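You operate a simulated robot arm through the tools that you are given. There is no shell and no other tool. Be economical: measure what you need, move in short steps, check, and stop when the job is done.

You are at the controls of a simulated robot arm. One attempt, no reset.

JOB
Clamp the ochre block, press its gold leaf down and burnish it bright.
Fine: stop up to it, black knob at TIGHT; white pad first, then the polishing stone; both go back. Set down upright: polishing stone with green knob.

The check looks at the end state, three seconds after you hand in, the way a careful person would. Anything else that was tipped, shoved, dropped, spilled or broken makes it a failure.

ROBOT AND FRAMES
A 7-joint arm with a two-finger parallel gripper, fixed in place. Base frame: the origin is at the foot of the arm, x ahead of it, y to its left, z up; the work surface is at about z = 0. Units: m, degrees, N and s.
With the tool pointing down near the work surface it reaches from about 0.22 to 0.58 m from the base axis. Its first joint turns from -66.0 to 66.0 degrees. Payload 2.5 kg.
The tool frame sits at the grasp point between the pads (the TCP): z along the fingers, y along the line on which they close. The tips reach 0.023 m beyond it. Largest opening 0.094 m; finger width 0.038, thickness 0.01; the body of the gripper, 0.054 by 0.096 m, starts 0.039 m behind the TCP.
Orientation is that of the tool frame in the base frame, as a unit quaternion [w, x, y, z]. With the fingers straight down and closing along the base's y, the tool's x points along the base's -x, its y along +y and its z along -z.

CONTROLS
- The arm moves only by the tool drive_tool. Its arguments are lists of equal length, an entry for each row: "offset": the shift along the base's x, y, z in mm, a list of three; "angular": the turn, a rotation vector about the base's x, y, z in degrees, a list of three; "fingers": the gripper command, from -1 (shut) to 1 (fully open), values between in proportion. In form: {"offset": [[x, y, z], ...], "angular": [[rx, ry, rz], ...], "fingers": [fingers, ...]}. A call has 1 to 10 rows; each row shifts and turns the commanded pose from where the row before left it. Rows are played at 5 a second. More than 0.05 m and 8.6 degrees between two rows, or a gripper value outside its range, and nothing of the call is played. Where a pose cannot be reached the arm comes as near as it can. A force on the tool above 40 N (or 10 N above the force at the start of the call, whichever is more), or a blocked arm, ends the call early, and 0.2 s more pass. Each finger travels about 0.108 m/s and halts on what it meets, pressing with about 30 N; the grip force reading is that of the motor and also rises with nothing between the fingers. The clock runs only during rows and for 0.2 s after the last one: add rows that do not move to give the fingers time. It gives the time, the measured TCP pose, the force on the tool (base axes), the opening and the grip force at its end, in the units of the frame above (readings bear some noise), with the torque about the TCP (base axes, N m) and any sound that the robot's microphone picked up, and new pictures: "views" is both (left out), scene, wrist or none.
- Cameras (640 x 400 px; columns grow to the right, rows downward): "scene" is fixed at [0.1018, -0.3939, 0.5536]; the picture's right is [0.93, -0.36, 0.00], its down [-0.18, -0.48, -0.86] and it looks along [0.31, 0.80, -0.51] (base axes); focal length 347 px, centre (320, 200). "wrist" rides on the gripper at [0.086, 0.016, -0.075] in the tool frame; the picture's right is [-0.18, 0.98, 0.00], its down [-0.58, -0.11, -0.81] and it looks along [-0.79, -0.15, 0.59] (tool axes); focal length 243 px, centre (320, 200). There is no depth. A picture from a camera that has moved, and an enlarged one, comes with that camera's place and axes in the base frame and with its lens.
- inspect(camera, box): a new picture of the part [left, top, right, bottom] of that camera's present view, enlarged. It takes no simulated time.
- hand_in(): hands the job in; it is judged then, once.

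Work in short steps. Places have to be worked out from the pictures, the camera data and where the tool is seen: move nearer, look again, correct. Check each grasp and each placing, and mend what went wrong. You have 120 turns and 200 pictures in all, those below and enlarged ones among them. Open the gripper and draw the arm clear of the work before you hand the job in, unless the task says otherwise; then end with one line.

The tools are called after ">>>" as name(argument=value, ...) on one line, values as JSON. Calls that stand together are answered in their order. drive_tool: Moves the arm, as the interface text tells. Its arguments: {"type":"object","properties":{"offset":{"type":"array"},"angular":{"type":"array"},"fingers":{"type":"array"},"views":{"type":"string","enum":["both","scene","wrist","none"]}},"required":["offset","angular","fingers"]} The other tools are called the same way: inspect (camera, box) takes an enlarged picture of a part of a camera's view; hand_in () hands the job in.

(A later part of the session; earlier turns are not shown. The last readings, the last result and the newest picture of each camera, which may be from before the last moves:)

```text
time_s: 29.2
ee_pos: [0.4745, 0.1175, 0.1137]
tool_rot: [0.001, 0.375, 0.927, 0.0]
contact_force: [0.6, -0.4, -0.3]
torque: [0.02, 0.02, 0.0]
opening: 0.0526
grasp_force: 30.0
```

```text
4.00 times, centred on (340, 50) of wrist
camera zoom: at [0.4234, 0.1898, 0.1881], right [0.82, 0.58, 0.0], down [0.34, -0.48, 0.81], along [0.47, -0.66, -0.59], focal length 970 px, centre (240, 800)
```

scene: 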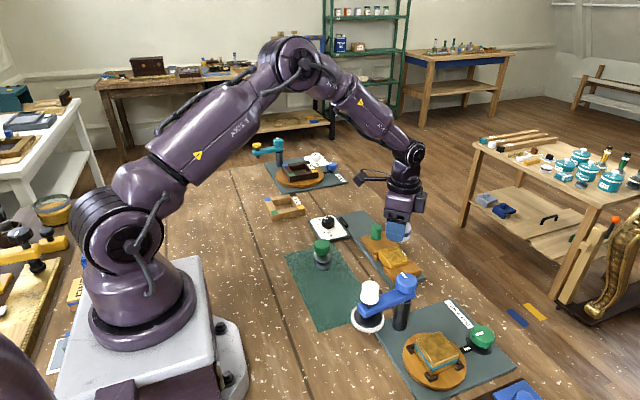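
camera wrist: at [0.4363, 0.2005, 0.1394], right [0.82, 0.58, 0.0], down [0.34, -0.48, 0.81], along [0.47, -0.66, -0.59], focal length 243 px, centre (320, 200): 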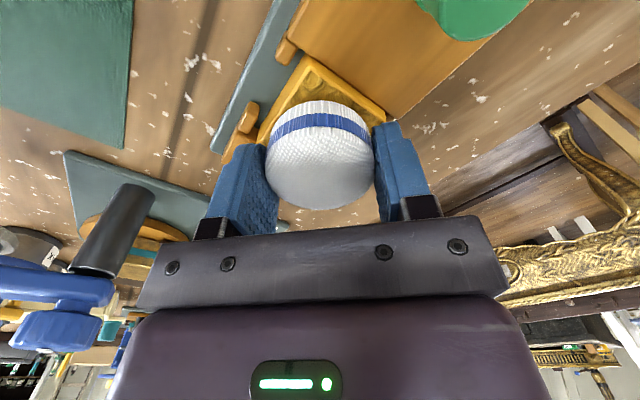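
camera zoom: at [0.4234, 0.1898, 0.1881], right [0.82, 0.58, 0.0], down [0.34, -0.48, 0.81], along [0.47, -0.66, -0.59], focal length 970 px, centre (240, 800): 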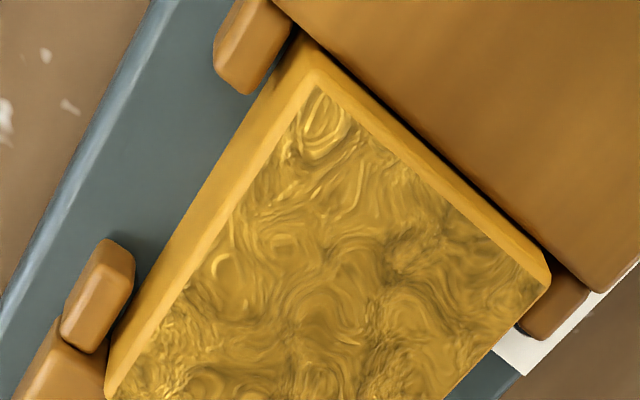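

The centre and +x parts are flattened, but the −x strip and corners still show raised wrinkles. I press a denser 3×3 grid, starting with the −x column.

>>> drive_tool(offset=[[-7, -10, -25], [0, 0, -20], [0, 0, -4], [0, 0, -1.2], [0, 0, 0], [0, 0, 5], [0, 20, 0], [0, 0, -4], [0, 0, -1], [0, 0, 0]], angular=[[0, 0, 0], [0, 0, 0], [0, 0, 0], [0, 0, 0], [0, 0, 0], [0, 0, 0], [0, 0, 0], [0, 0, 0], [0, 0, 0], [0, 0, 0]], fingers=[-1, -1, -1, -1, -1, -1, -1, -1, -1, -1], views="none")

>>> drive_tool(offset=[[0, 0, 5], [0, 20, 0], [0, 0, -4], [0, 0, -1], [0, 0, 0], [0, 0, 5], [16, 0, 0], [0, 0, -4], [0, 0, -1], [0, 0, 0]], angular=[[0, 0, 0], [0, 0, 0], [0, 0, 0], [0, 0, 0], [0, 0, 0], [0, 0, 0], [0, 0, 0], [0, 0, 0], [0, 0, 0], [0, 0, 0]], fingers=[-1, -1, -1, -1, -1, -1, -1, -1, -1, -1], views="none")

```text
time_s: 31.4
ee_pos: [0.4678, 0.127, 0.0639]
tool_rot: [0.003, 0.375, 0.927, 0.002]
contact_force: [-5.4, -1.1, 23.2]
torque: [-0.29, 0.08, -0.07]
opening: 0.0521
grasp_force: 30.3
```

```text
time_s: 33.6
ee_pos: [0.4837, 0.1459, 0.0644]
tool_rot: [0.002, 0.374, 0.927, 0.002]
contact_force: [-3.2, -1.6, 16.1]
torque: [-0.26, 0.2, -0.05]
opening: 0.0523
grasp_force: 29.9
```

Forces are 16–23 N. I continue with the rest of the grid.

>>> drive_tool(offset=[[0, 0, 5], [0, -20, 0], [0, 0, -4], [0, 0, -1], [0, 0, 0], [0, 0, 5], [0, -20, 0], [0, 0, -4], [0, 0, -1], [0, 0, 0]], angular=[[0, 0, 0], [0, 0, 0], [0, 0, 0], [0, 0, 0], [0, 0, 0], [0, 0, 0], [0, 0, 0], [0, 0, 0], [0, 0, 0], [0, 0, 0]], fingers=[-1, -1, -1, -1, -1, -1, -1, -1, -1, -1], views="none")

>>> drive_tool(offset=[[0, 0, 5], [16, 0, 0], [0, 0, -4], [0, 0, -1], [0, 0, 0], [0, 0, 5], [0, 20, 0], [0, 0, -4], [0, 0, -1], [0, 0, 0]], angular=[[0, 0, 0], [0, 0, 0], [0, 0, 0], [0, 0, 0], [0, 0, 0], [0, 0, 0], [0, 0, 0], [0, 0, 0], [0, 0, 0], [0, 0, 0]], fingers=[-1, -1, -1, -1, -1, -1, -1, -1, -1, -1], views="none")

>>> drive_tool(offset=[[0, 0, 5], [0, 20, 0], [0, 0, -4], [0, 0, -1], [0, 0, 0], [0, 0, 10], [-20, -28, 40], [0, 0, 0]], angular=[[0, 0, 0], [0, 0, 0], [0, 0, 0], [0, 0, 0], [0, 0, 0], [0, 0, 0], [0, 0, 0], [0, 0, 0]], fingers=[-1, -1, -1, -1, -1, -1, -1, -1], views="none")

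>>> inspect(camera="wrist", box=[260, 0, 440, 120])

>>> inspect(camera="scene", box=[350, 220, 450, 290])

```text
time_s: 35.8
ee_pos: [0.4824, 0.1071, 0.0656]
tool_rot: [0.003, 0.375, 0.927, 0.002]
contact_force: [-4.1, -2.1, 18.6]
torque: [0.01, 0.32, 0.01]
opening: 0.0522
grasp_force: 30.4
```

```text
time_s: 38.0
ee_pos: [0.501, 0.1276, 0.0658]
tool_rot: [0.002, 0.375, 0.927, 0.001]
contact_force: [-3.0, 0.4, 13.8]
torque: [-0.19, 0.26, 0.03]
opening: 0.0521
grasp_force: 30.0
```

```text
refused: row 7 steps farther than a row can; nothing moved
```

```text
3.33 times, centred on (350, 60) of wrist
camera zoom: at [0.4489, 0.1988, 0.1386], right [0.82, 0.58, 0.0], down [0.34, -0.48, 0.81], along [0.47, -0.66, -0.59], focal length 809 px, centre (220, 667)
```

zoom: 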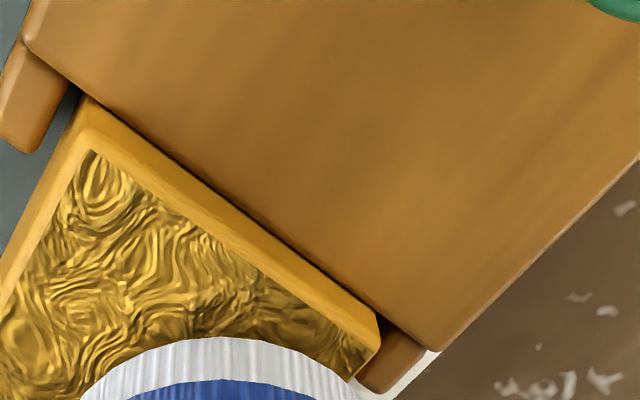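

```text
5.71 times, centred on (400, 255) of scene
camera zoom: at [0.1017, -0.3939, 0.5536], right [0.93, -0.36, 0.0], down [-0.18, -0.48, -0.86], along [0.31, 0.8, -0.51], focal length 1984 px, centre (-137, -114)
```

zoom: 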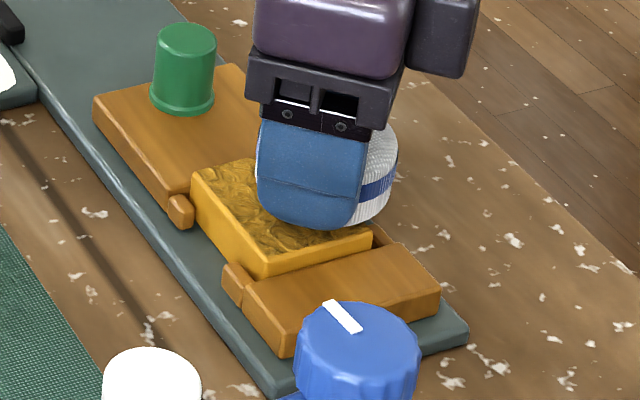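

I redo the last press and go back to the earlier viewing pose to compare.

>>> drive_tool(offset=[[0, 0, 5], [0, 20, 0], [0, 0, -4], [0, 0, -1], [0, 0, 0], [0, 0, 10], [-13, -15, 20], [-13, -15, 19], [0, 0, 0]], angular=[[0, 0, 0], [0, 0, 0], [0, 0, 0], [0, 0, 0], [0, 0, 0], [0, 0, 0], [0, 0, 0], [0, 0, 0], [0, 0, 0]], fingers=[-1, -1, -1, -1, -1, -1, -1, -1, -1], views="none")

>>> inspect(camera="wrist", box=[280, 0, 400, 100])

>>> inspect(camera="scene", box=[350, 220, 450, 290])

```text
time_s: 40.0
ee_pos: [0.4731, 0.1155, 0.1117]
tool_rot: [0.001, 0.375, 0.927, 0.0]
contact_force: [0.1, -0.4, -0.1]
torque: [-0.02, 0.02, -0.03]
opening: 0.0523
grasp_force: 29.8
```

```text
4.00 times, centred on (340, 50) of wrist
camera zoom: at [0.4216, 0.1883, 0.1862], right [0.82, 0.58, 0.0], down [0.34, -0.48, 0.81], along [0.47, -0.66, -0.59], focal length 970 px, centre (240, 800)
```

zoom: 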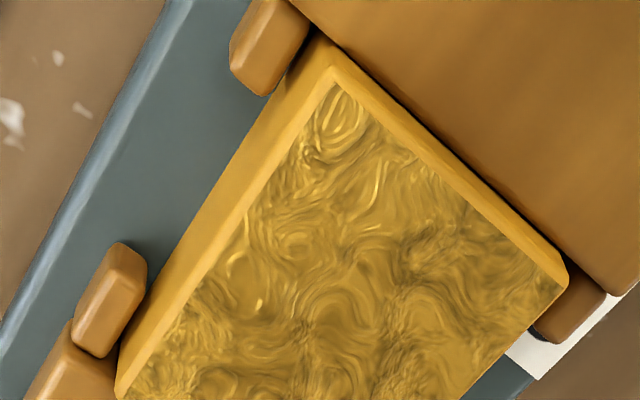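

```text
5.71 times, centred on (400, 255) of scene
camera zoom: at [0.1018, -0.3939, 0.5536], right [0.93, -0.36, 0.0], down [-0.18, -0.48, -0.86], along [0.31, 0.8, -0.51], focal length 1984 px, centre (-137, -114)
```

zoom: 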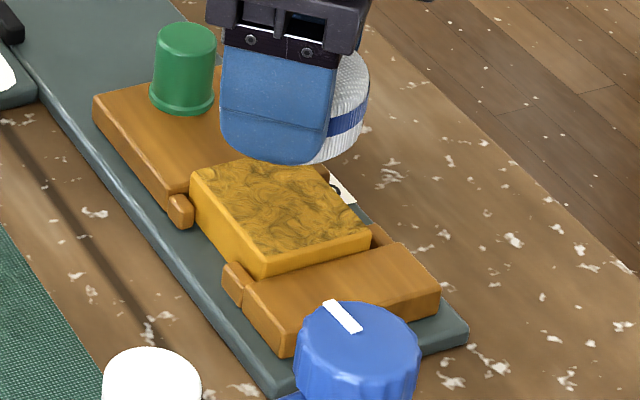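

Extra dabs gave no further change. I'll try gentle strokes with the pad in contact over the leaf, then compare again.

>>> drive_tool(offset=[[-3, -8, -25], [0, 0, -15], [0, 0, -6], [0, 0, -1], [0, 7, 0], [0, 7, 0], [0, 7, 0], [0, 7, 0], [0, 7, 0], [0, 5, 0]], angular=[[0, 0, 0], [0, 0, 0], [0, 0, 0], [0, 0, 0], [0, 0, 0], [0, 0, 0], [0, 0, 0], [0, 0, 0], [0, 0, 0], [0, 0, 0]], fingers=[-1, -1, -1, -1, -1, -1, -1, -1, -1, -1], views="none")

>>> drive_tool(offset=[[7, 0, 0], [7, 0, 0], [0, -7, 0], [0, -7, 0], [0, -7, 0], [0, -7, 0], [0, -7, 0], [0, -5, 0], [7, 0, 0], [7, 0, 0]], angular=[[0, 0, 0], [0, 0, 0], [0, 0, 0], [0, 0, 0], [0, 0, 0], [0, 0, 0], [0, 0, 0], [0, 0, 0], [0, 0, 0], [0, 0, 0]], fingers=[-1, -1, -1, -1, -1, -1, -1, -1, -1, -1], views="wrist")

```text
time_s: 42.2
ee_pos: [0.4708, 0.1491, 0.0666]
tool_rot: [0.001, 0.375, 0.927, 0.001]
contact_force: [0.5, 0.0, 0.4]
torque: [-0.02, -0.04, 0.01]
opening: 0.0525
grasp_force: 30.6
```

```text
time_s: 44.4
ee_pos: [0.4974, 0.1068, 0.0669]
tool_rot: [0.001, 0.376, 0.927, 0.0]
contact_force: [0.3, 0.6, -0.7]
torque: [0.02, -0.02, 0.02]
opening: 0.0525
grasp_force: 30.5
camera wrist: at [0.4471, 0.1802, 0.1394], right [0.82, 0.58, 0.0], down [0.34, -0.48, 0.81], along [0.47, -0.66, -0.59], focal length 243 px, centre (320, 200)
```

wrist: 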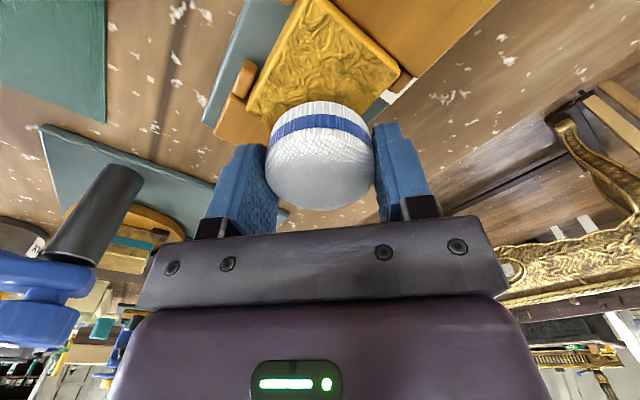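

That pass was just out of contact. I lower 2 mm and stroke back.

>>> drive_tool(offset=[[0, 0, -1], [0, 0, -1], [0, 7, 0], [0, 7, 0], [0, 7, 0], [0, 7, 0], [0, 7, 0], [0, 5, 0]], angular=[[0, 0, 0], [0, 0, 0], [0, 0, 0], [0, 0, 0], [0, 0, 0], [0, 0, 0], [0, 0, 0], [0, 0, 0]], fingers=[-1, -1, -1, -1, -1, -1, -1, -1], views="none")

>>> drive_tool(offset=[[-7, 0, 0], [-6, 0, 0], [0, -7, 0], [0, -7, 0], [0, -7, 0], [0, -7, 0], [0, -7, 0], [0, -5, 0], [-7, 0, 0], [-7, 0, 0]], angular=[[0, 0, 0], [0, 0, 0], [0, 0, 0], [0, 0, 0], [0, 0, 0], [0, 0, 0], [0, 0, 0], [0, 0, 0], [0, 0, 0], [0, 0, 0]], fingers=[-1, -1, -1, -1, -1, -1, -1, -1, -1, -1], views="none")

>>> drive_tool(offset=[[0, 7, 0], [0, 7, 0], [0, 7, 0], [0, 7, 0], [0, 7, 0], [0, 5, 0]], angular=[[0, 0, 0], [0, 0, 0], [0, 0, 0], [0, 0, 0], [0, 0, 0], [0, 0, 0]], fingers=[-1, -1, -1, -1, -1, -1], views="none")

```text
time_s: 46.2
ee_pos: [0.4982, 0.1479, 0.066]
tool_rot: [0.002, 0.375, 0.927, 0.001]
contact_force: [0.3, -10.3, 23.0]
torque: [-0.6, 0.19, 0.11]
opening: 0.0525
grasp_force: 29.9
```

```text
time_s: 48.4
ee_pos: [0.4721, 0.1056, 0.064]
tool_rot: [0.003, 0.377, 0.926, -0.001]
contact_force: [7.5, -2.5, 16.4]
torque: [0.06, -0.23, -0.01]
opening: 0.0525
grasp_force: 29.8
```

```text
time_s: 49.8
ee_pos: [0.4727, 0.1477, 0.0632]
tool_rot: [0.001, 0.376, 0.927, 0.001]
contact_force: [-0.9, -9.5, 21.0]
torque: [-0.48, -0.01, -0.03]
opening: 0.0522
grasp_force: 30.6
```

The strokes ran at 16–23 N. I lift to the same viewing pose and check.

>>> drive_tool(offset=[[0, 0, 10], [0, -31, 20], [0, 0, 18], [0, 0, 0]], angular=[[0, 0, 0], [0, 0, 0], [0, 0, 0], [0, 0, 0]], fingers=[-1, -1, -1, -1], views="none")

>>> inspect(camera="wrist", box=[260, 0, 420, 130])

>>> inspect(camera="scene", box=[350, 220, 450, 290])

```text
time_s: 50.8
ee_pos: [0.472, 0.116, 0.1132]
tool_rot: [0.0, 0.374, 0.927, 0.001]
contact_force: [0.4, 0.4, -1.1]
torque: [-0.02, -0.01, 0.03]
opening: 0.0523
grasp_force: 30.1
```

```text
3.08 times, centred on (340, 65) of wrist
camera zoom: at [0.4205, 0.1892, 0.1855], right [0.82, 0.58, 0.0], down [0.34, -0.48, 0.81], along [0.47, -0.66, -0.59], focal length 746 px, centre (258, 615)
```

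zoom: 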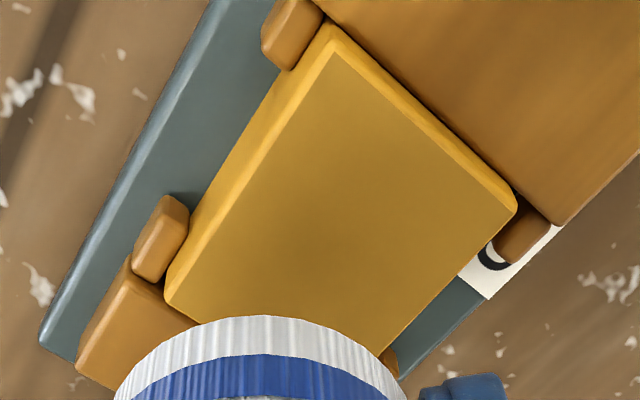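

```text
5.71 times, centred on (400, 255) of scene
camera zoom: at [0.1018, -0.3939, 0.5536], right [0.93, -0.36, 0.0], down [-0.18, -0.48, -0.86], along [0.31, 0.8, -0.51], focal length 1984 px, centre (-137, -114)
```

zoom: 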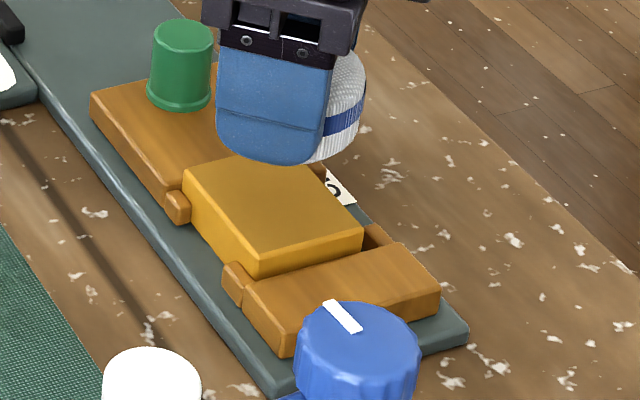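

The leaf is now smooth. The block and stop may have shifted a millimetre or two, so I check the clamp gaps closely.

>>> inspect(camera="wrist", box=[320, 0, 400, 60])

>>> inspect(camera="scene", box=[365, 235, 420, 275])

```text
6.67 times, centred on (360, 30) of wrist
camera zoom: at [0.4205, 0.1892, 0.1855], right [0.82, 0.58, 0.0], down [0.34, -0.48, 0.81], along [0.47, -0.66, -0.59], focal length 1618 px, centre (53, 1333)
```

zoom: 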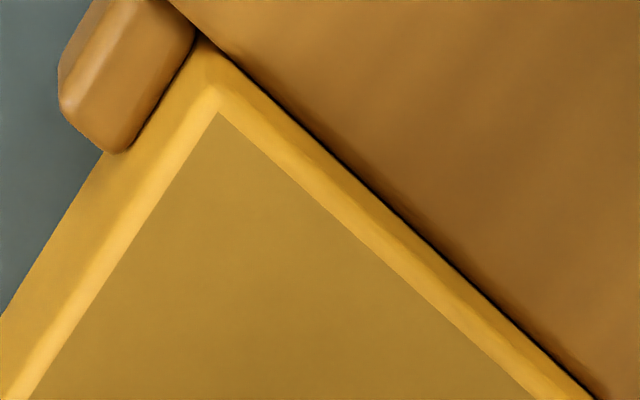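

```text
10.00 times, centred on (392, 255) of scene
camera zoom: at [0.1018, -0.3939, 0.5536], right [0.93, -0.36, 0.0], down [-0.18, -0.48, -0.86], along [0.31, 0.8, -0.51], focal length 3472 px, centre (-405, -350)
```

zoom: 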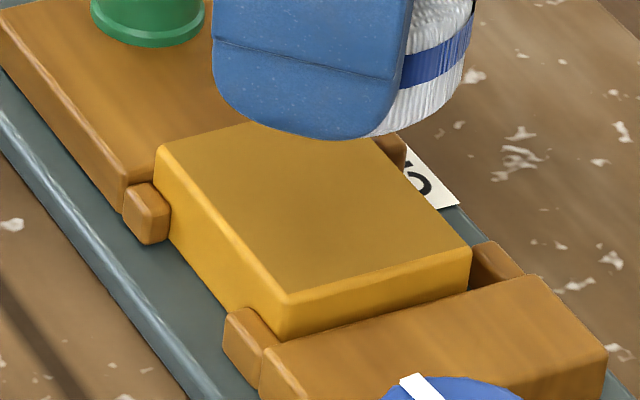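

The block is snug against the stop and nearly at the fixed jaw; I'll recheck that at the end. Now I return the pad to its place at (0.327,0.078).

>>> drive_tool(offset=[[-40, 0, 7], [-40, -8, 0], [-35, -15, 0], [-30, -15, 0], [0, 0, -35], [0, 0, -35], [0, 0, 0]], angular=[[0, 0, 0], [0, 0, 0], [0, 0, 0], [0, 0, 0], [0, 0, 0], [0, 0, 0], [0, 0, 0]], fingers=[-1, -1, -1, -1, -1, -1, -1])

```text
time_s: 52.4
ee_pos: [0.3269, 0.0808, 0.0482]
tool_rot: [0.001, 0.375, 0.927, 0.002]
contact_force: [0.0, -0.3, -0.7]
torque: [-0.01, 0.0, 0.0]
opening: 0.0525
grasp_force: 30.0
camera wrist: at [0.2746, 0.1523, 0.122], right [0.82, 0.58, 0.0], down [0.34, -0.48, 0.81], along [0.47, -0.66, -0.59], focal length 243 px, centre (320, 200)
```

scene: 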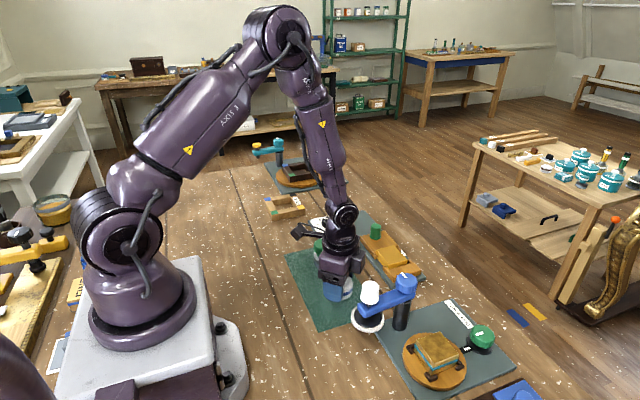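
wrist: 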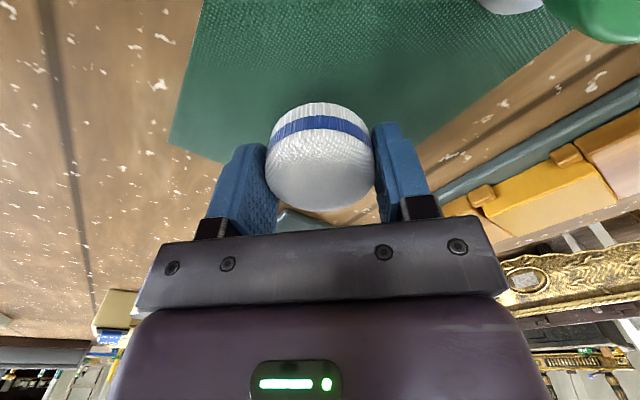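

I lower it to the mat in small steps.

>>> drive_tool(offset=[[0, -2.5, -6], [0, 0, -4], [0, 0, -2.5], [0, 0, -1], [0, 0, -1], [0, 0, 0]], angular=[[0, 0, 0], [0, 0, 0], [0, 0, 0], [0, 0, 0], [0, 0, 0], [0, 0, 0]], fingers=[-1, -1, -1, -1, -1, -1], views="none")

```text
time_s: 53.8
ee_pos: [0.3263, 0.0771, 0.0344]
tool_rot: [0.002, 0.375, 0.927, 0.0]
contact_force: [0.4, 0.4, -0.6]
torque: [0.0, 0.02, 0.01]
opening: 0.0525
grasp_force: 30.1
```

>>> drive_tool(offset=[[0, 0, -1], [0, 0, -1], [0, 0, 0]], angular=[[0, 0, 0], [0, 0, 0], [0, 0, 0]], fingers=[-1, -1, -1], views="none")

```text
time_s: 54.6
ee_pos: [0.3256, 0.0771, 0.0326]
tool_rot: [0.001, 0.376, 0.927, 0.002]
contact_force: [-4.4, -0.9, 16.5]
torque: [-0.03, 0.32, 0.03]
opening: 0.0526
grasp_force: 30.1
```

The pad is on the mat (16 N). I relax, open and rise.

>>> drive_tool(offset=[[0, 0, 0.8], [0, 0, 0], [0, 0, 0], [0, 0, 20], [0, 0, 40], [0, 0, 40], [0, 0, 0]], angular=[[0, 0, 0], [0, 0, 0], [0, 0, 0], [0, 0, 0], [0, 0, 0], [0, 0, 0], [0, 0, 0]], fingers=[-1, 0.6, 0.6, 0.6, 0.6, 0.6, 0.6])

>>> inspect(camera="scene", box=[290, 220, 430, 320])

```text
time_s: 56.2
ee_pos: [0.3262, 0.0763, 0.1342]
tool_rot: [0.001, 0.376, 0.927, 0.002]
contact_force: [-0.8, 0.4, -1.0]
torque: [0.01, -0.01, 0.0]
opening: 0.0754
grasp_force: 0.2
camera wrist: at [0.2745, 0.1489, 0.2078], right [0.82, 0.58, 0.0], down [0.34, -0.48, 0.81], along [0.47, -0.66, -0.59], focal length 243 px, centre (320, 200)
```

scene: 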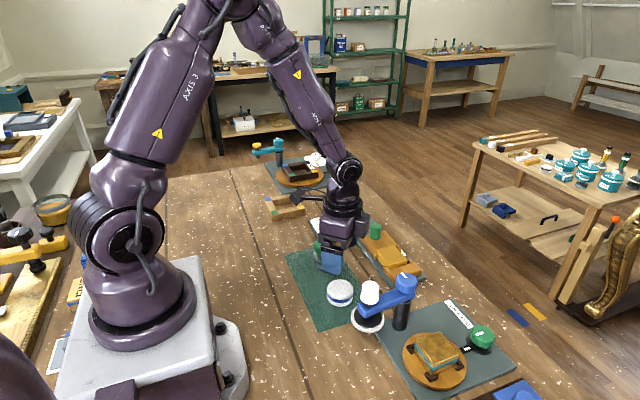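
wrist: 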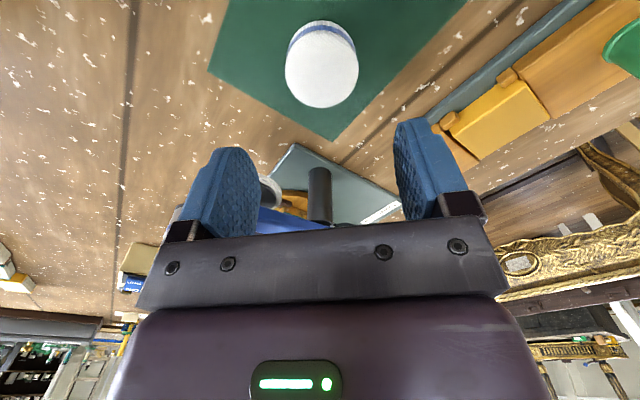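

```text
4.00 times, centred on (360, 270) of scene
camera zoom: at [0.1018, -0.3939, 0.5536], right [0.93, -0.36, 0.0], down [-0.18, -0.48, -0.86], along [0.31, 0.8, -0.51], focal length 1389 px, centre (160, -80)
```

zoom: 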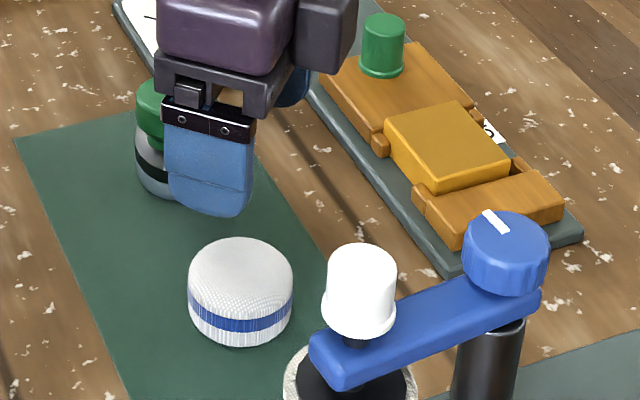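

The pad is back and upright. Next I go above the polishing stone at ≈(0.332,0.186).

>>> drive_tool(offset=[[0, 30, 25], [3, 40, 10], [3, 38, 0], [0, 0, 0]], angular=[[0, 0, 0], [0, 0, 0], [0, 0, 0], [0, 0, 0]], fingers=[0.6, 0.6, 0.6, 0.6], views="none")

>>> inspect(camera="wrist", box=[200, 0, 440, 180])

>>> inspect(camera="scene", box=[270, 190, 410, 290])

```text
time_s: 57.2
ee_pos: [0.3326, 0.1859, 0.1698]
tool_rot: [0.001, 0.375, 0.927, 0.0]
contact_force: [0.0, 0.2, 0.1]
torque: [0.02, 0.0, 0.0]
opening: 0.0753
grasp_force: 0.1
```

```text
2.22 times, centred on (320, 90) of wrist
camera zoom: at [0.2809, 0.2574, 0.2426], right [0.82, 0.58, 0.0], down [0.34, -0.48, 0.81], along [0.47, -0.66, -0.59], focal length 539 px, centre (320, 444)
```

zoom: 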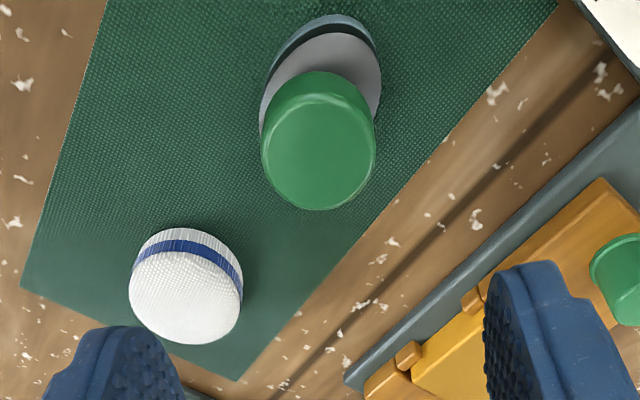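

```text
4.00 times, centred on (340, 240) of scene
camera zoom: at [0.1018, -0.3939, 0.5536], right [0.93, -0.36, 0.0], down [-0.18, -0.48, -0.86], along [0.31, 0.8, -0.51], focal length 1389 px, centre (240, 40)
```

zoom: 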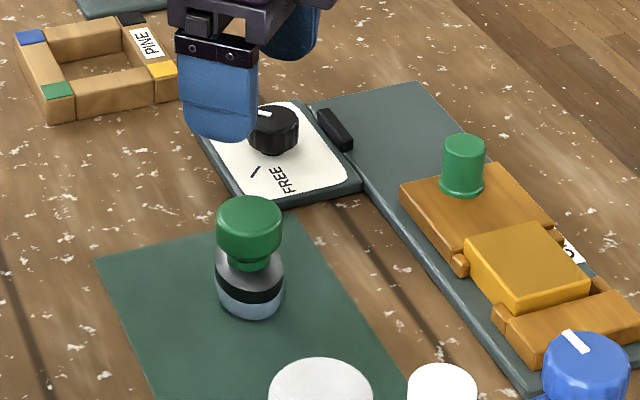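

The knob is at ≈(0.330,0.188), z≈0.037–0.062. I descend to TCP z 0.058 and grip the green knob.

>>> drive_tool(offset=[[-2, 2, -40], [0, 0, -40], [0, 0, -20], [0, 0, -12], [0, 0, 0], [0, 0, 0], [0, 0, 0]], angular=[[0, 0, 0], [0, 0, 0], [0, 0, 0], [0, 0, 0], [0, 0, 0], [0, 0, 0], [0, 0, 0]], fingers=[0.6, 0.6, 0.6, 0.6, 0, -1, -1])

>>> inspect(camera="scene", box=[270, 190, 410, 290])

```text
time_s: 58.8
ee_pos: [0.33, 0.1869, 0.0567]
tool_rot: [0.001, 0.375, 0.927, 0.0]
contact_force: [-0.6, -0.2, -0.4]
torque: [0.0, -0.01, -0.01]
opening: 0.0435
grasp_force: 30.2
camera wrist: at [0.2785, 0.2584, 0.1297], right [0.82, 0.58, 0.0], down [0.34, -0.48, 0.81], along [0.47, -0.66, -0.59], focal length 243 px, centre (320, 200)
```

scene: 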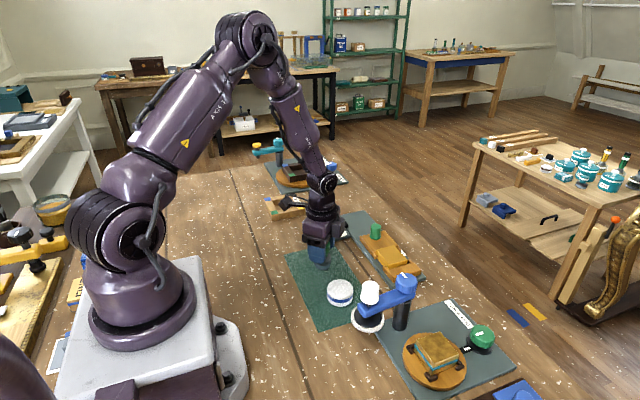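
wrist: 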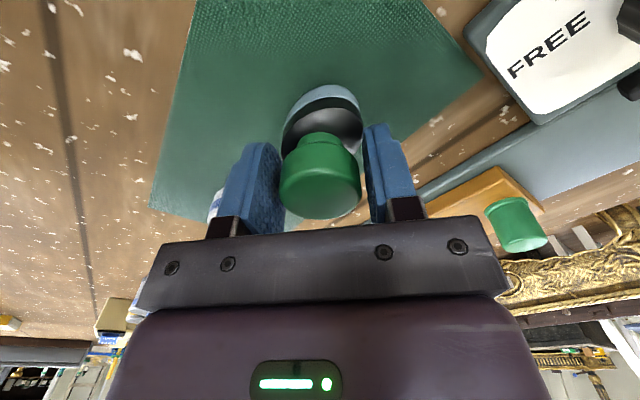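

```text
4.00 times, centred on (340, 240) of scene
camera zoom: at [0.1018, -0.3939, 0.5536], right [0.93, -0.36, 0.0], down [-0.18, -0.48, -0.86], along [0.31, 0.8, -0.51], focal length 1389 px, centre (240, 40)
```

zoom: 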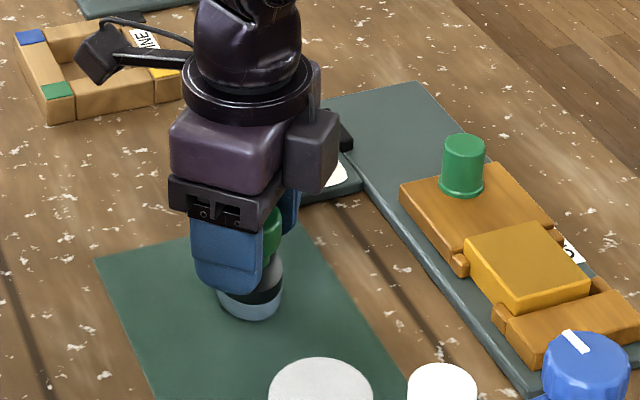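

The opening of 43.5 mm suggests the tips may be on the base shoulder instead of the knob. I re-grip 7 mm higher to check.

>>> drive_tool(offset=[[0, 0, 0], [0, 0, 7], [0, 0, 0], [0, 0, 0], [0, 0, 0]], angular=[[0, 0, 0], [0, 0, 0], [0, 0, 0], [0, 0, 0], [0, 0, 0]], fingers=[0.2, 0.2, -1, -1, -1], views="wrist")

```text
time_s: 60.0
ee_pos: [0.3296, 0.1863, 0.0645]
tool_rot: [0.002, 0.375, 0.927, 0.0]
contact_force: [0.0, -0.4, -0.2]
torque: [0.0, -0.04, 0.01]
opening: 0.0365
grasp_force: 30.0
camera wrist: at [0.2784, 0.2588, 0.1367], right [0.82, 0.58, 0.0], down [0.34, -0.48, 0.81], along [0.47, -0.66, -0.59], focal length 243 px, centre (320, 200)
```

wrist: 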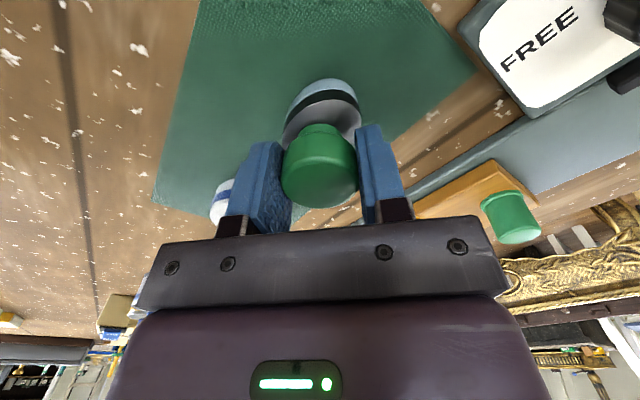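

Now it's a firm grip on the knob (36.5 mm). Contact on the block is expected at TCP z ≈0.098. I lift and carry it above the block.

>>> drive_tool(offset=[[0, 0, 20], [0, 0, 40], [30, -14, 20], [40, -15, 0], [40, -15, 0], [41, -13, 0], [0, 0, 0]], angular=[[0, 0, 0], [0, 0, 0], [0, 0, 0], [0, 0, 0], [0, 0, 0], [0, 0, 0], [0, 0, 0]], fingers=[-1, -1, -1, -1, -1, -1, -1])

>>> inspect(camera="scene", box=[340, 190, 460, 290])

```text
time_s: 61.6
ee_pos: [0.4806, 0.1304, 0.1424]
tool_rot: [0.0, 0.374, 0.927, 0.001]
contact_force: [0.2, 0.5, 0.0]
torque: [0.0, 0.02, -0.03]
opening: 0.0363
grasp_force: 30.6
camera wrist: at [0.4307, 0.2018, 0.2163], right [0.82, 0.58, 0.0], down [0.34, -0.48, 0.81], along [0.47, -0.66, -0.59], focal length 243 px, centre (320, 200)
```

scene: 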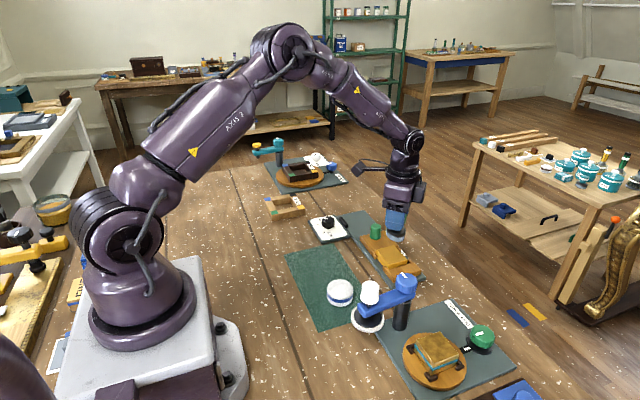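
wrist: 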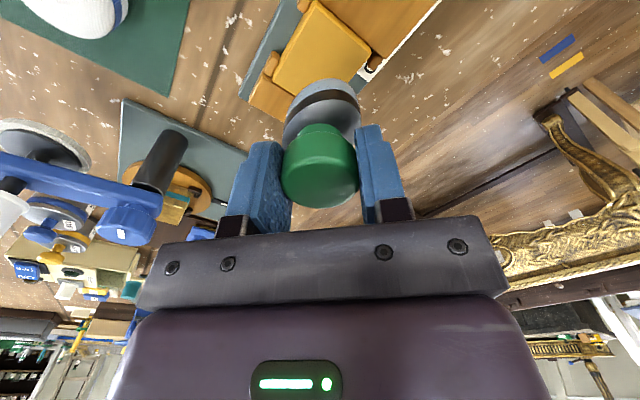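

```text
4.00 times, centred on (400, 240) of scene
camera zoom: at [0.1018, -0.3939, 0.5536], right [0.93, -0.36, 0.0], down [-0.18, -0.48, -0.86], along [0.31, 0.8, -0.51], focal length 1389 px, centre (0, 40)
```

zoom: 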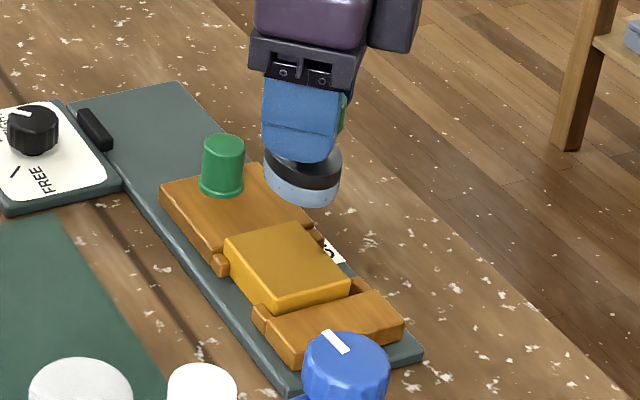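

I lower at the +y end of the −x column, slowing near contact.

>>> drive_tool(offset=[[-10, 12, -20], [0, 0, -15], [0, 0, -5], [0, 0, -2], [0, 0, -1], [0, 0, -1], [0, 0, 0]], angular=[[0, 0, 0], [0, 0, 0], [0, 0, 0], [0, 0, 0], [0, 0, 0], [0, 0, 0], [0, 0, 0]], fingers=[-1, -1, -1, -1, -1, -1, -1], views="none")

```text
time_s: 63.2
ee_pos: [0.4712, 0.1413, 0.0985]
tool_rot: [0.001, 0.375, 0.927, 0.0]
contact_force: [0.2, 0.3, -1.3]
torque: [0.03, -0.02, -0.01]
opening: 0.0365
grasp_force: 30.5
```

>>> drive_tool(offset=[[0, 0, -1], [0, 0, -0.7], [0, 0, 0]], angular=[[0, 0, 0], [0, 0, 0], [0, 0, 0]], fingers=[-1, -1, -1], views="none")

```text
time_s: 64.0
ee_pos: [0.4711, 0.1423, 0.0972]
tool_rot: [0.001, 0.375, 0.927, 0.0]
contact_force: [0.0, -0.4, -1.5]
torque: [-0.01, 0.04, 0.02]
opening: 0.0361
grasp_force: 29.6
```

>>> drive_tool(offset=[[0, 0, -0.7], [0, 0, -0.7], [0, 0, 0]], angular=[[0, 0, 0], [0, 0, 0], [0, 0, 0]], fingers=[-1, -1, -1], views="none")

```text
time_s: 64.8
ee_pos: [0.4699, 0.1426, 0.0966]
tool_rot: [0.001, 0.376, 0.927, 0.0]
contact_force: [-0.8, -0.1, -1.4]
torque: [-0.01, -0.01, -0.03]
opening: 0.0363
grasp_force: 30.5
```

>>> drive_tool(offset=[[0, 0, -0.8], [0, 0, -0.8], [0, 0, 0]], angular=[[0, 0, 0], [0, 0, 0], [0, 0, 0]], fingers=[-1, -1, -1], views="wrist")

```text
time_s: 65.6
ee_pos: [0.472, 0.1416, 0.095]
tool_rot: [0.002, 0.376, 0.927, 0.001]
contact_force: [-2.6, -0.7, 5.8]
torque: [-0.07, 0.17, -0.02]
opening: 0.0362
grasp_force: 29.8
camera wrist: at [0.4202, 0.214, 0.1686], right [0.82, 0.58, 0.0], down [0.34, -0.48, 0.81], along [0.47, -0.66, -0.59], focal length 243 px, centre (320, 200)
```

wrist: 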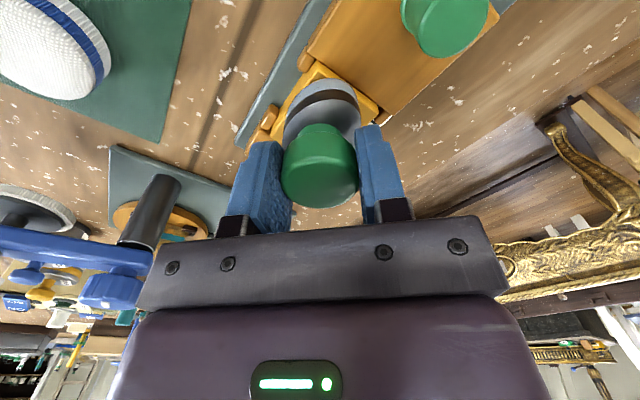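

Contact at 6 N. I add a little pressure and stroke toward −y, then across and back.

>>> drive_tool(offset=[[0, 0, -0.6], [0, -7, 0], [0, -7, 0], [0, -7, 0], [0, -7, 0], [0, -4, 0]], angular=[[0, 0, 0], [0, 0, 0], [0, 0, 0], [0, 0, 0], [0, 0, 0], [0, 0, 0]], fingers=[-1, -1, -1, -1, -1, -1], views="none")

>>> drive_tool(offset=[[6, 0, 0], [5, 0, 0], [0, 7, 0], [0, 7, 0], [0, 7, 0], [0, 7, 0], [0, 4, 0]], angular=[[0, 0, 0], [0, 0, 0], [0, 0, 0], [0, 0, 0], [0, 0, 0], [0, 0, 0], [0, 0, 0]], fingers=[-1, -1, -1, -1, -1, -1, -1], views="none")

>>> drive_tool(offset=[[6, 0, 0], [5, 0, 0], [0, -7, 0], [0, -7, 0], [0, -7, 0], [0, -7, 0], [0, -4, 0]], angular=[[0, 0, 0], [0, 0, 0], [0, 0, 0], [0, 0, 0], [0, 0, 0], [0, 0, 0], [0, 0, 0]], fingers=[-1, -1, -1, -1, -1, -1, -1], views="wrist")

>>> inspect(camera="wrist", box=[220, 20, 440, 200])

```text
time_s: 67.0
ee_pos: [0.4717, 0.111, 0.0952]
tool_rot: [0.001, 0.374, 0.927, 0.002]
contact_force: [0.5, 6.8, 19.7]
torque: [0.45, 0.1, -0.03]
opening: 0.0365
grasp_force: 30.3
```

```text
time_s: 68.6
ee_pos: [0.4821, 0.1419, 0.0951]
tool_rot: [0.0, 0.374, 0.927, 0.001]
contact_force: [0.3, -2.3, 3.8]
torque: [-0.2, -0.04, -0.04]
opening: 0.0363
grasp_force: 29.8
```

```text
time_s: 70.2
ee_pos: [0.4933, 0.1102, 0.0941]
tool_rot: [0.002, 0.374, 0.927, 0.001]
contact_force: [0.7, 0.0, -0.5]
torque: [0.01, -0.03, -0.03]
opening: 0.0362
grasp_force: 30.2
camera wrist: at [0.442, 0.1818, 0.1673], right [0.82, 0.58, 0.0], down [0.34, -0.48, 0.81], along [0.47, -0.66, -0.59], focal length 243 px, centre (320, 200)
```

wrist: 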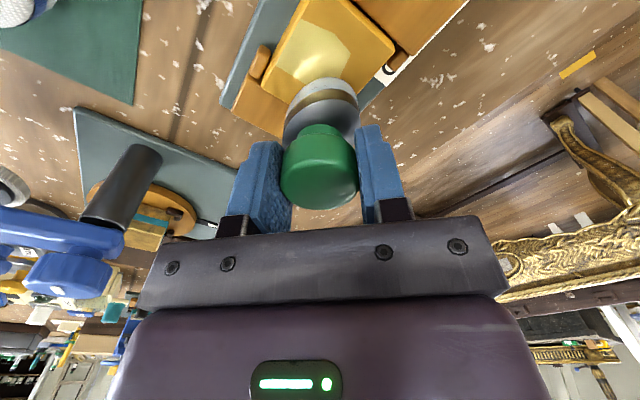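

```text
2.22 times, centred on (330, 110) of wrist
camera zoom: at [0.442, 0.1818, 0.1673], right [0.82, 0.58, 0.0], down [0.34, -0.48, 0.81], along [0.47, -0.66, -0.59], focal length 539 px, centre (298, 400)
```

zoom: 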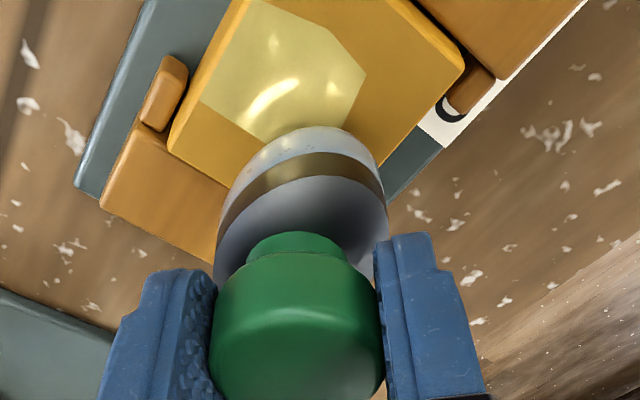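

The burnished, brighter area is visible. It still needs the +x side and the −y end, and contact was lost here. I lower 1.8 mm and stroke in the +x column.

>>> drive_tool(offset=[[2, -4, -1], [0, 0, -0.8], [0, 7, 0], [0, 7, 0], [0, 7, 0], [0, 7, 0], [0, 7, 0], [0, 5, 0]], angular=[[0, 0, 0], [0, 0, 0], [0, 0, 0], [0, 0, 0], [0, 0, 0], [0, 0, 0], [0, 0, 0], [0, 0, 0]], fingers=[-1, -1, -1, -1, -1, -1, -1, -1], views="none")

>>> drive_tool(offset=[[0, -7, 0], [0, -7, 0], [0, -7, 0], [0, -7, 0], [0, -7, 0], [0, -5, 0]], angular=[[0, 0, 0], [0, 0, 0], [0, 0, 0], [0, 0, 0], [0, 0, 0], [0, 0, 0]], fingers=[-1, -1, -1, -1, -1, -1], views="none")

>>> inspect(camera="wrist", box=[220, 0, 440, 180])

```text
time_s: 72.0
ee_pos: [0.4955, 0.1458, 0.0936]
tool_rot: [0.003, 0.375, 0.927, 0.001]
contact_force: [1.5, -7.5, 21.0]
torque: [-0.72, -0.19, -0.05]
opening: 0.0361
grasp_force: 30.4
```

```text
time_s: 73.4
ee_pos: [0.4964, 0.106, 0.0932]
tool_rot: [0.002, 0.374, 0.927, 0.002]
contact_force: [-0.9, 7.9, 23.1]
torque: [0.5, 0.13, -0.06]
opening: 0.0363
grasp_force: 30.2
```

```text
2.22 times, centred on (330, 90) of wrist
camera zoom: at [0.4443, 0.1783, 0.1662], right [0.82, 0.58, 0.0], down [0.34, -0.48, 0.81], along [0.47, -0.66, -0.59], focal length 539 px, centre (298, 444)
```

zoom: 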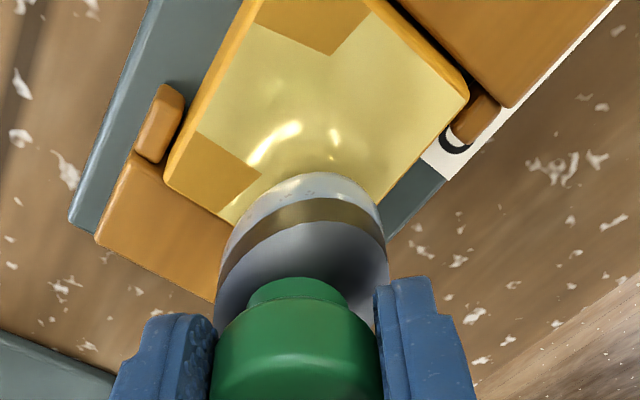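

Most of it is bright. The −x/−y corner and the patch at the −x/+y end remain. I sweep −x along the −y end, then +y, then across.

>>> drive_tool(offset=[[-7, -2, 0.2], [-7, 0, 0], [-7, 0, 0], [-7, 0, 0], [-3, 0, 0]], angular=[[0, 0, 0], [0, 0, 0], [0, 0, 0], [0, 0, 0], [0, 0, 0]], fingers=[-1, -1, -1, -1, -1], views="none")

>>> drive_tool(offset=[[0, 7, 0], [0, 7, 0], [0, 7, 0], [0, 7, 0], [0, 7, 0], [0, 7, 0], [0, 3, 0]], angular=[[0, 0, 0], [0, 0, 0], [0, 0, 0], [0, 0, 0], [0, 0, 0], [0, 0, 0], [0, 0, 0]], fingers=[-1, -1, -1, -1, -1, -1, -1], views="none")

>>> drive_tool(offset=[[7, 0, 0], [7, 0, 0], [0, -7, 0], [0, -7, 0], [0, -7, 0], [0, -7, 0], [0, -7, 0], [0, -5, 0]], angular=[[0, 0, 0], [0, 0, 0], [0, 0, 0], [0, 0, 0], [0, 0, 0], [0, 0, 0], [0, 0, 0], [0, 0, 0]], fingers=[-1, -1, -1, -1, -1, -1, -1, -1], views="none")

>>> inspect(camera="wrist", box=[220, 0, 440, 180])

```text
time_s: 74.6
ee_pos: [0.4649, 0.1039, 0.0925]
tool_rot: [0.0, 0.374, 0.927, 0.001]
contact_force: [5.9, -0.2, 14.1]
torque: [-0.05, -0.49, -0.02]
opening: 0.0362
grasp_force: 30.0
```

```text
time_s: 76.2
ee_pos: [0.4641, 0.1479, 0.0938]
tool_rot: [0.002, 0.375, 0.927, 0.0]
contact_force: [1.2, -6.6, 18.6]
torque: [-0.57, -0.2, -0.05]
opening: 0.0361
grasp_force: 30.4
```

```text
time_s: 78.0
ee_pos: [0.4771, 0.1103, 0.0924]
tool_rot: [0.0, 0.375, 0.927, 0.001]
contact_force: [-0.2, 5.2, 12.9]
torque: [0.18, -0.06, 0.02]
opening: 0.0363
grasp_force: 29.7
```

```text
2.22 times, centred on (330, 90) of wrist
camera zoom: at [0.4266, 0.1813, 0.166], right [0.82, 0.58, 0.0], down [0.34, -0.48, 0.81], along [0.47, -0.66, -0.59], focal length 539 px, centre (298, 444)
```

zoom: 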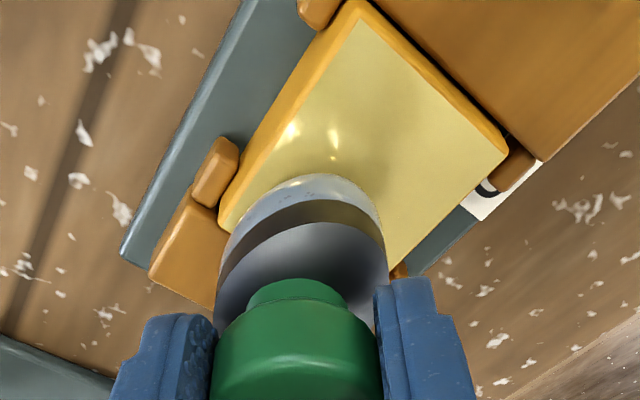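

It looks fully bright. I lift and verify.

>>> drive_tool(offset=[[0, 0, 10], [0, 0, 38], [0, 0, 0]], angular=[[0, 0, 0], [0, 0, 0], [0, 0, 0]], fingers=[-1, -1, -1], views="none")

>>> inspect(camera="wrist", box=[240, 0, 400, 130])

>>> inspect(camera="scene", box=[340, 200, 440, 285])

```text
time_s: 78.8
ee_pos: [0.4769, 0.1101, 0.14]
tool_rot: [0.0, 0.376, 0.927, 0.0]
contact_force: [-0.4, -0.1, -0.8]
torque: [-0.04, -0.03, 0.01]
opening: 0.0364
grasp_force: 29.8
```

```text
3.08 times, centred on (320, 65) of wrist
camera zoom: at [0.4269, 0.1806, 0.2136], right [0.82, 0.58, 0.0], down [0.34, -0.48, 0.81], along [0.47, -0.66, -0.59], focal length 746 px, centre (320, 615)
```

zoom: 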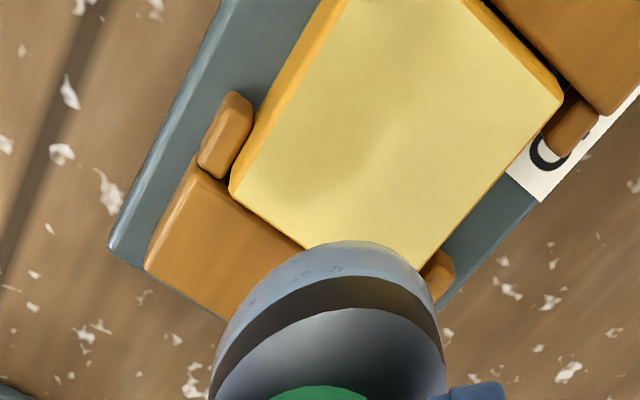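

```text
4.71 times, centred on (390, 242) of scene
camera zoom: at [0.1018, -0.3939, 0.5536], right [0.93, -0.36, 0.0], down [-0.18, -0.48, -0.86], along [0.31, 0.8, -0.51], focal length 1634 px, centre (-9, 0)
```

zoom: 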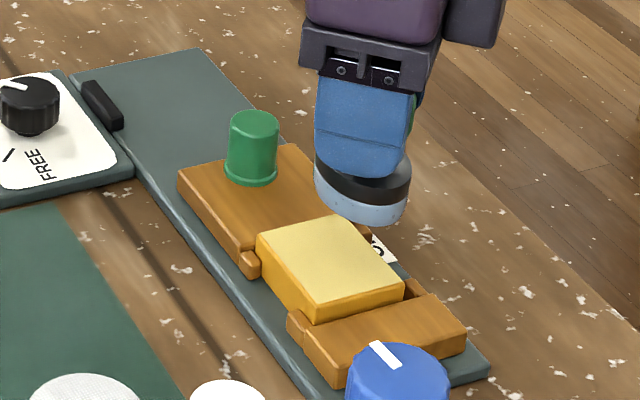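

Burnished bright all over. I return the stone to (0.330,0.1865).

>>> drive_tool(offset=[[-40, 10, 0], [-40, 22, 0], [-37, 22, 0], [-30, 22.5, 0], [0, 0, -35], [0, 0, -30], [0, 0, -6], [0, 0, 0]], angular=[[0, 0, 0], [0, 0, 0], [0, 0, 0], [0, 0, 0], [0, 0, 0], [0, 0, 0], [0, 0, 0], [0, 0, 0]], fingers=[-1, -1, -1, -1, -1, -1, -1, -1], views="scene")

```text
time_s: 80.6
ee_pos: [0.3311, 0.1862, 0.0684]
tool_rot: [0.001, 0.376, 0.927, 0.0]
contact_force: [0.3, -0.3, -1.2]
torque: [0.01, -0.03, 0.0]
opening: 0.0358
grasp_force: 29.4
```

scene: 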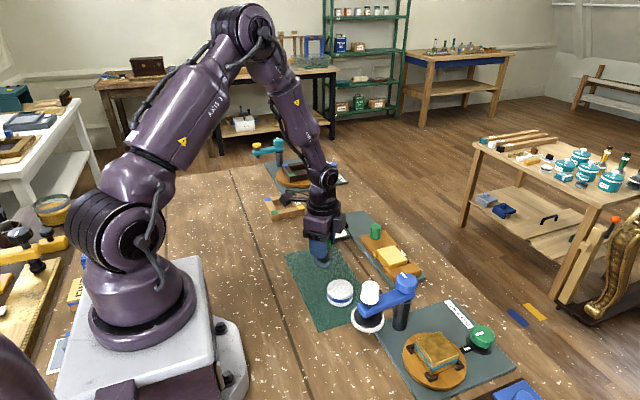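

>>> drive_tool(offset=[[0, 0, -1.5], [0, 0, -1.5], [0, 0, -1], [0, 0, -0.8], [0, 0, 0]], angular=[[0, 0, 0], [0, 0, 0], [0, 0, 0], [0, 0, 0], [0, 0, 0]], fingers=[-1, -1, -1, -1, -1], views="none")

```text
time_s: 81.8
ee_pos: [0.3311, 0.1855, 0.0638]
tool_rot: [0.002, 0.375, 0.927, 0.0]
contact_force: [0.2, -0.1, -0.4]
torque: [0.0, -0.05, -0.01]
opening: 0.0364
grasp_force: 30.1
```

>>> drive_tool(offset=[[0, 0, -0.8], [0, 0, -0.8], [0, 0, 0]], angular=[[0, 0, 0], [0, 0, 0], [0, 0, 0]], fingers=[-1, -1, -1], views="none")

```text
time_s: 82.6
ee_pos: [0.3305, 0.1853, 0.0628]
tool_rot: [0.002, 0.376, 0.927, 0.0]
contact_force: [0.6, 0.6, -1.6]
torque: [-0.02, 0.0, -0.01]
opening: 0.0362
grasp_force: 30.3
```

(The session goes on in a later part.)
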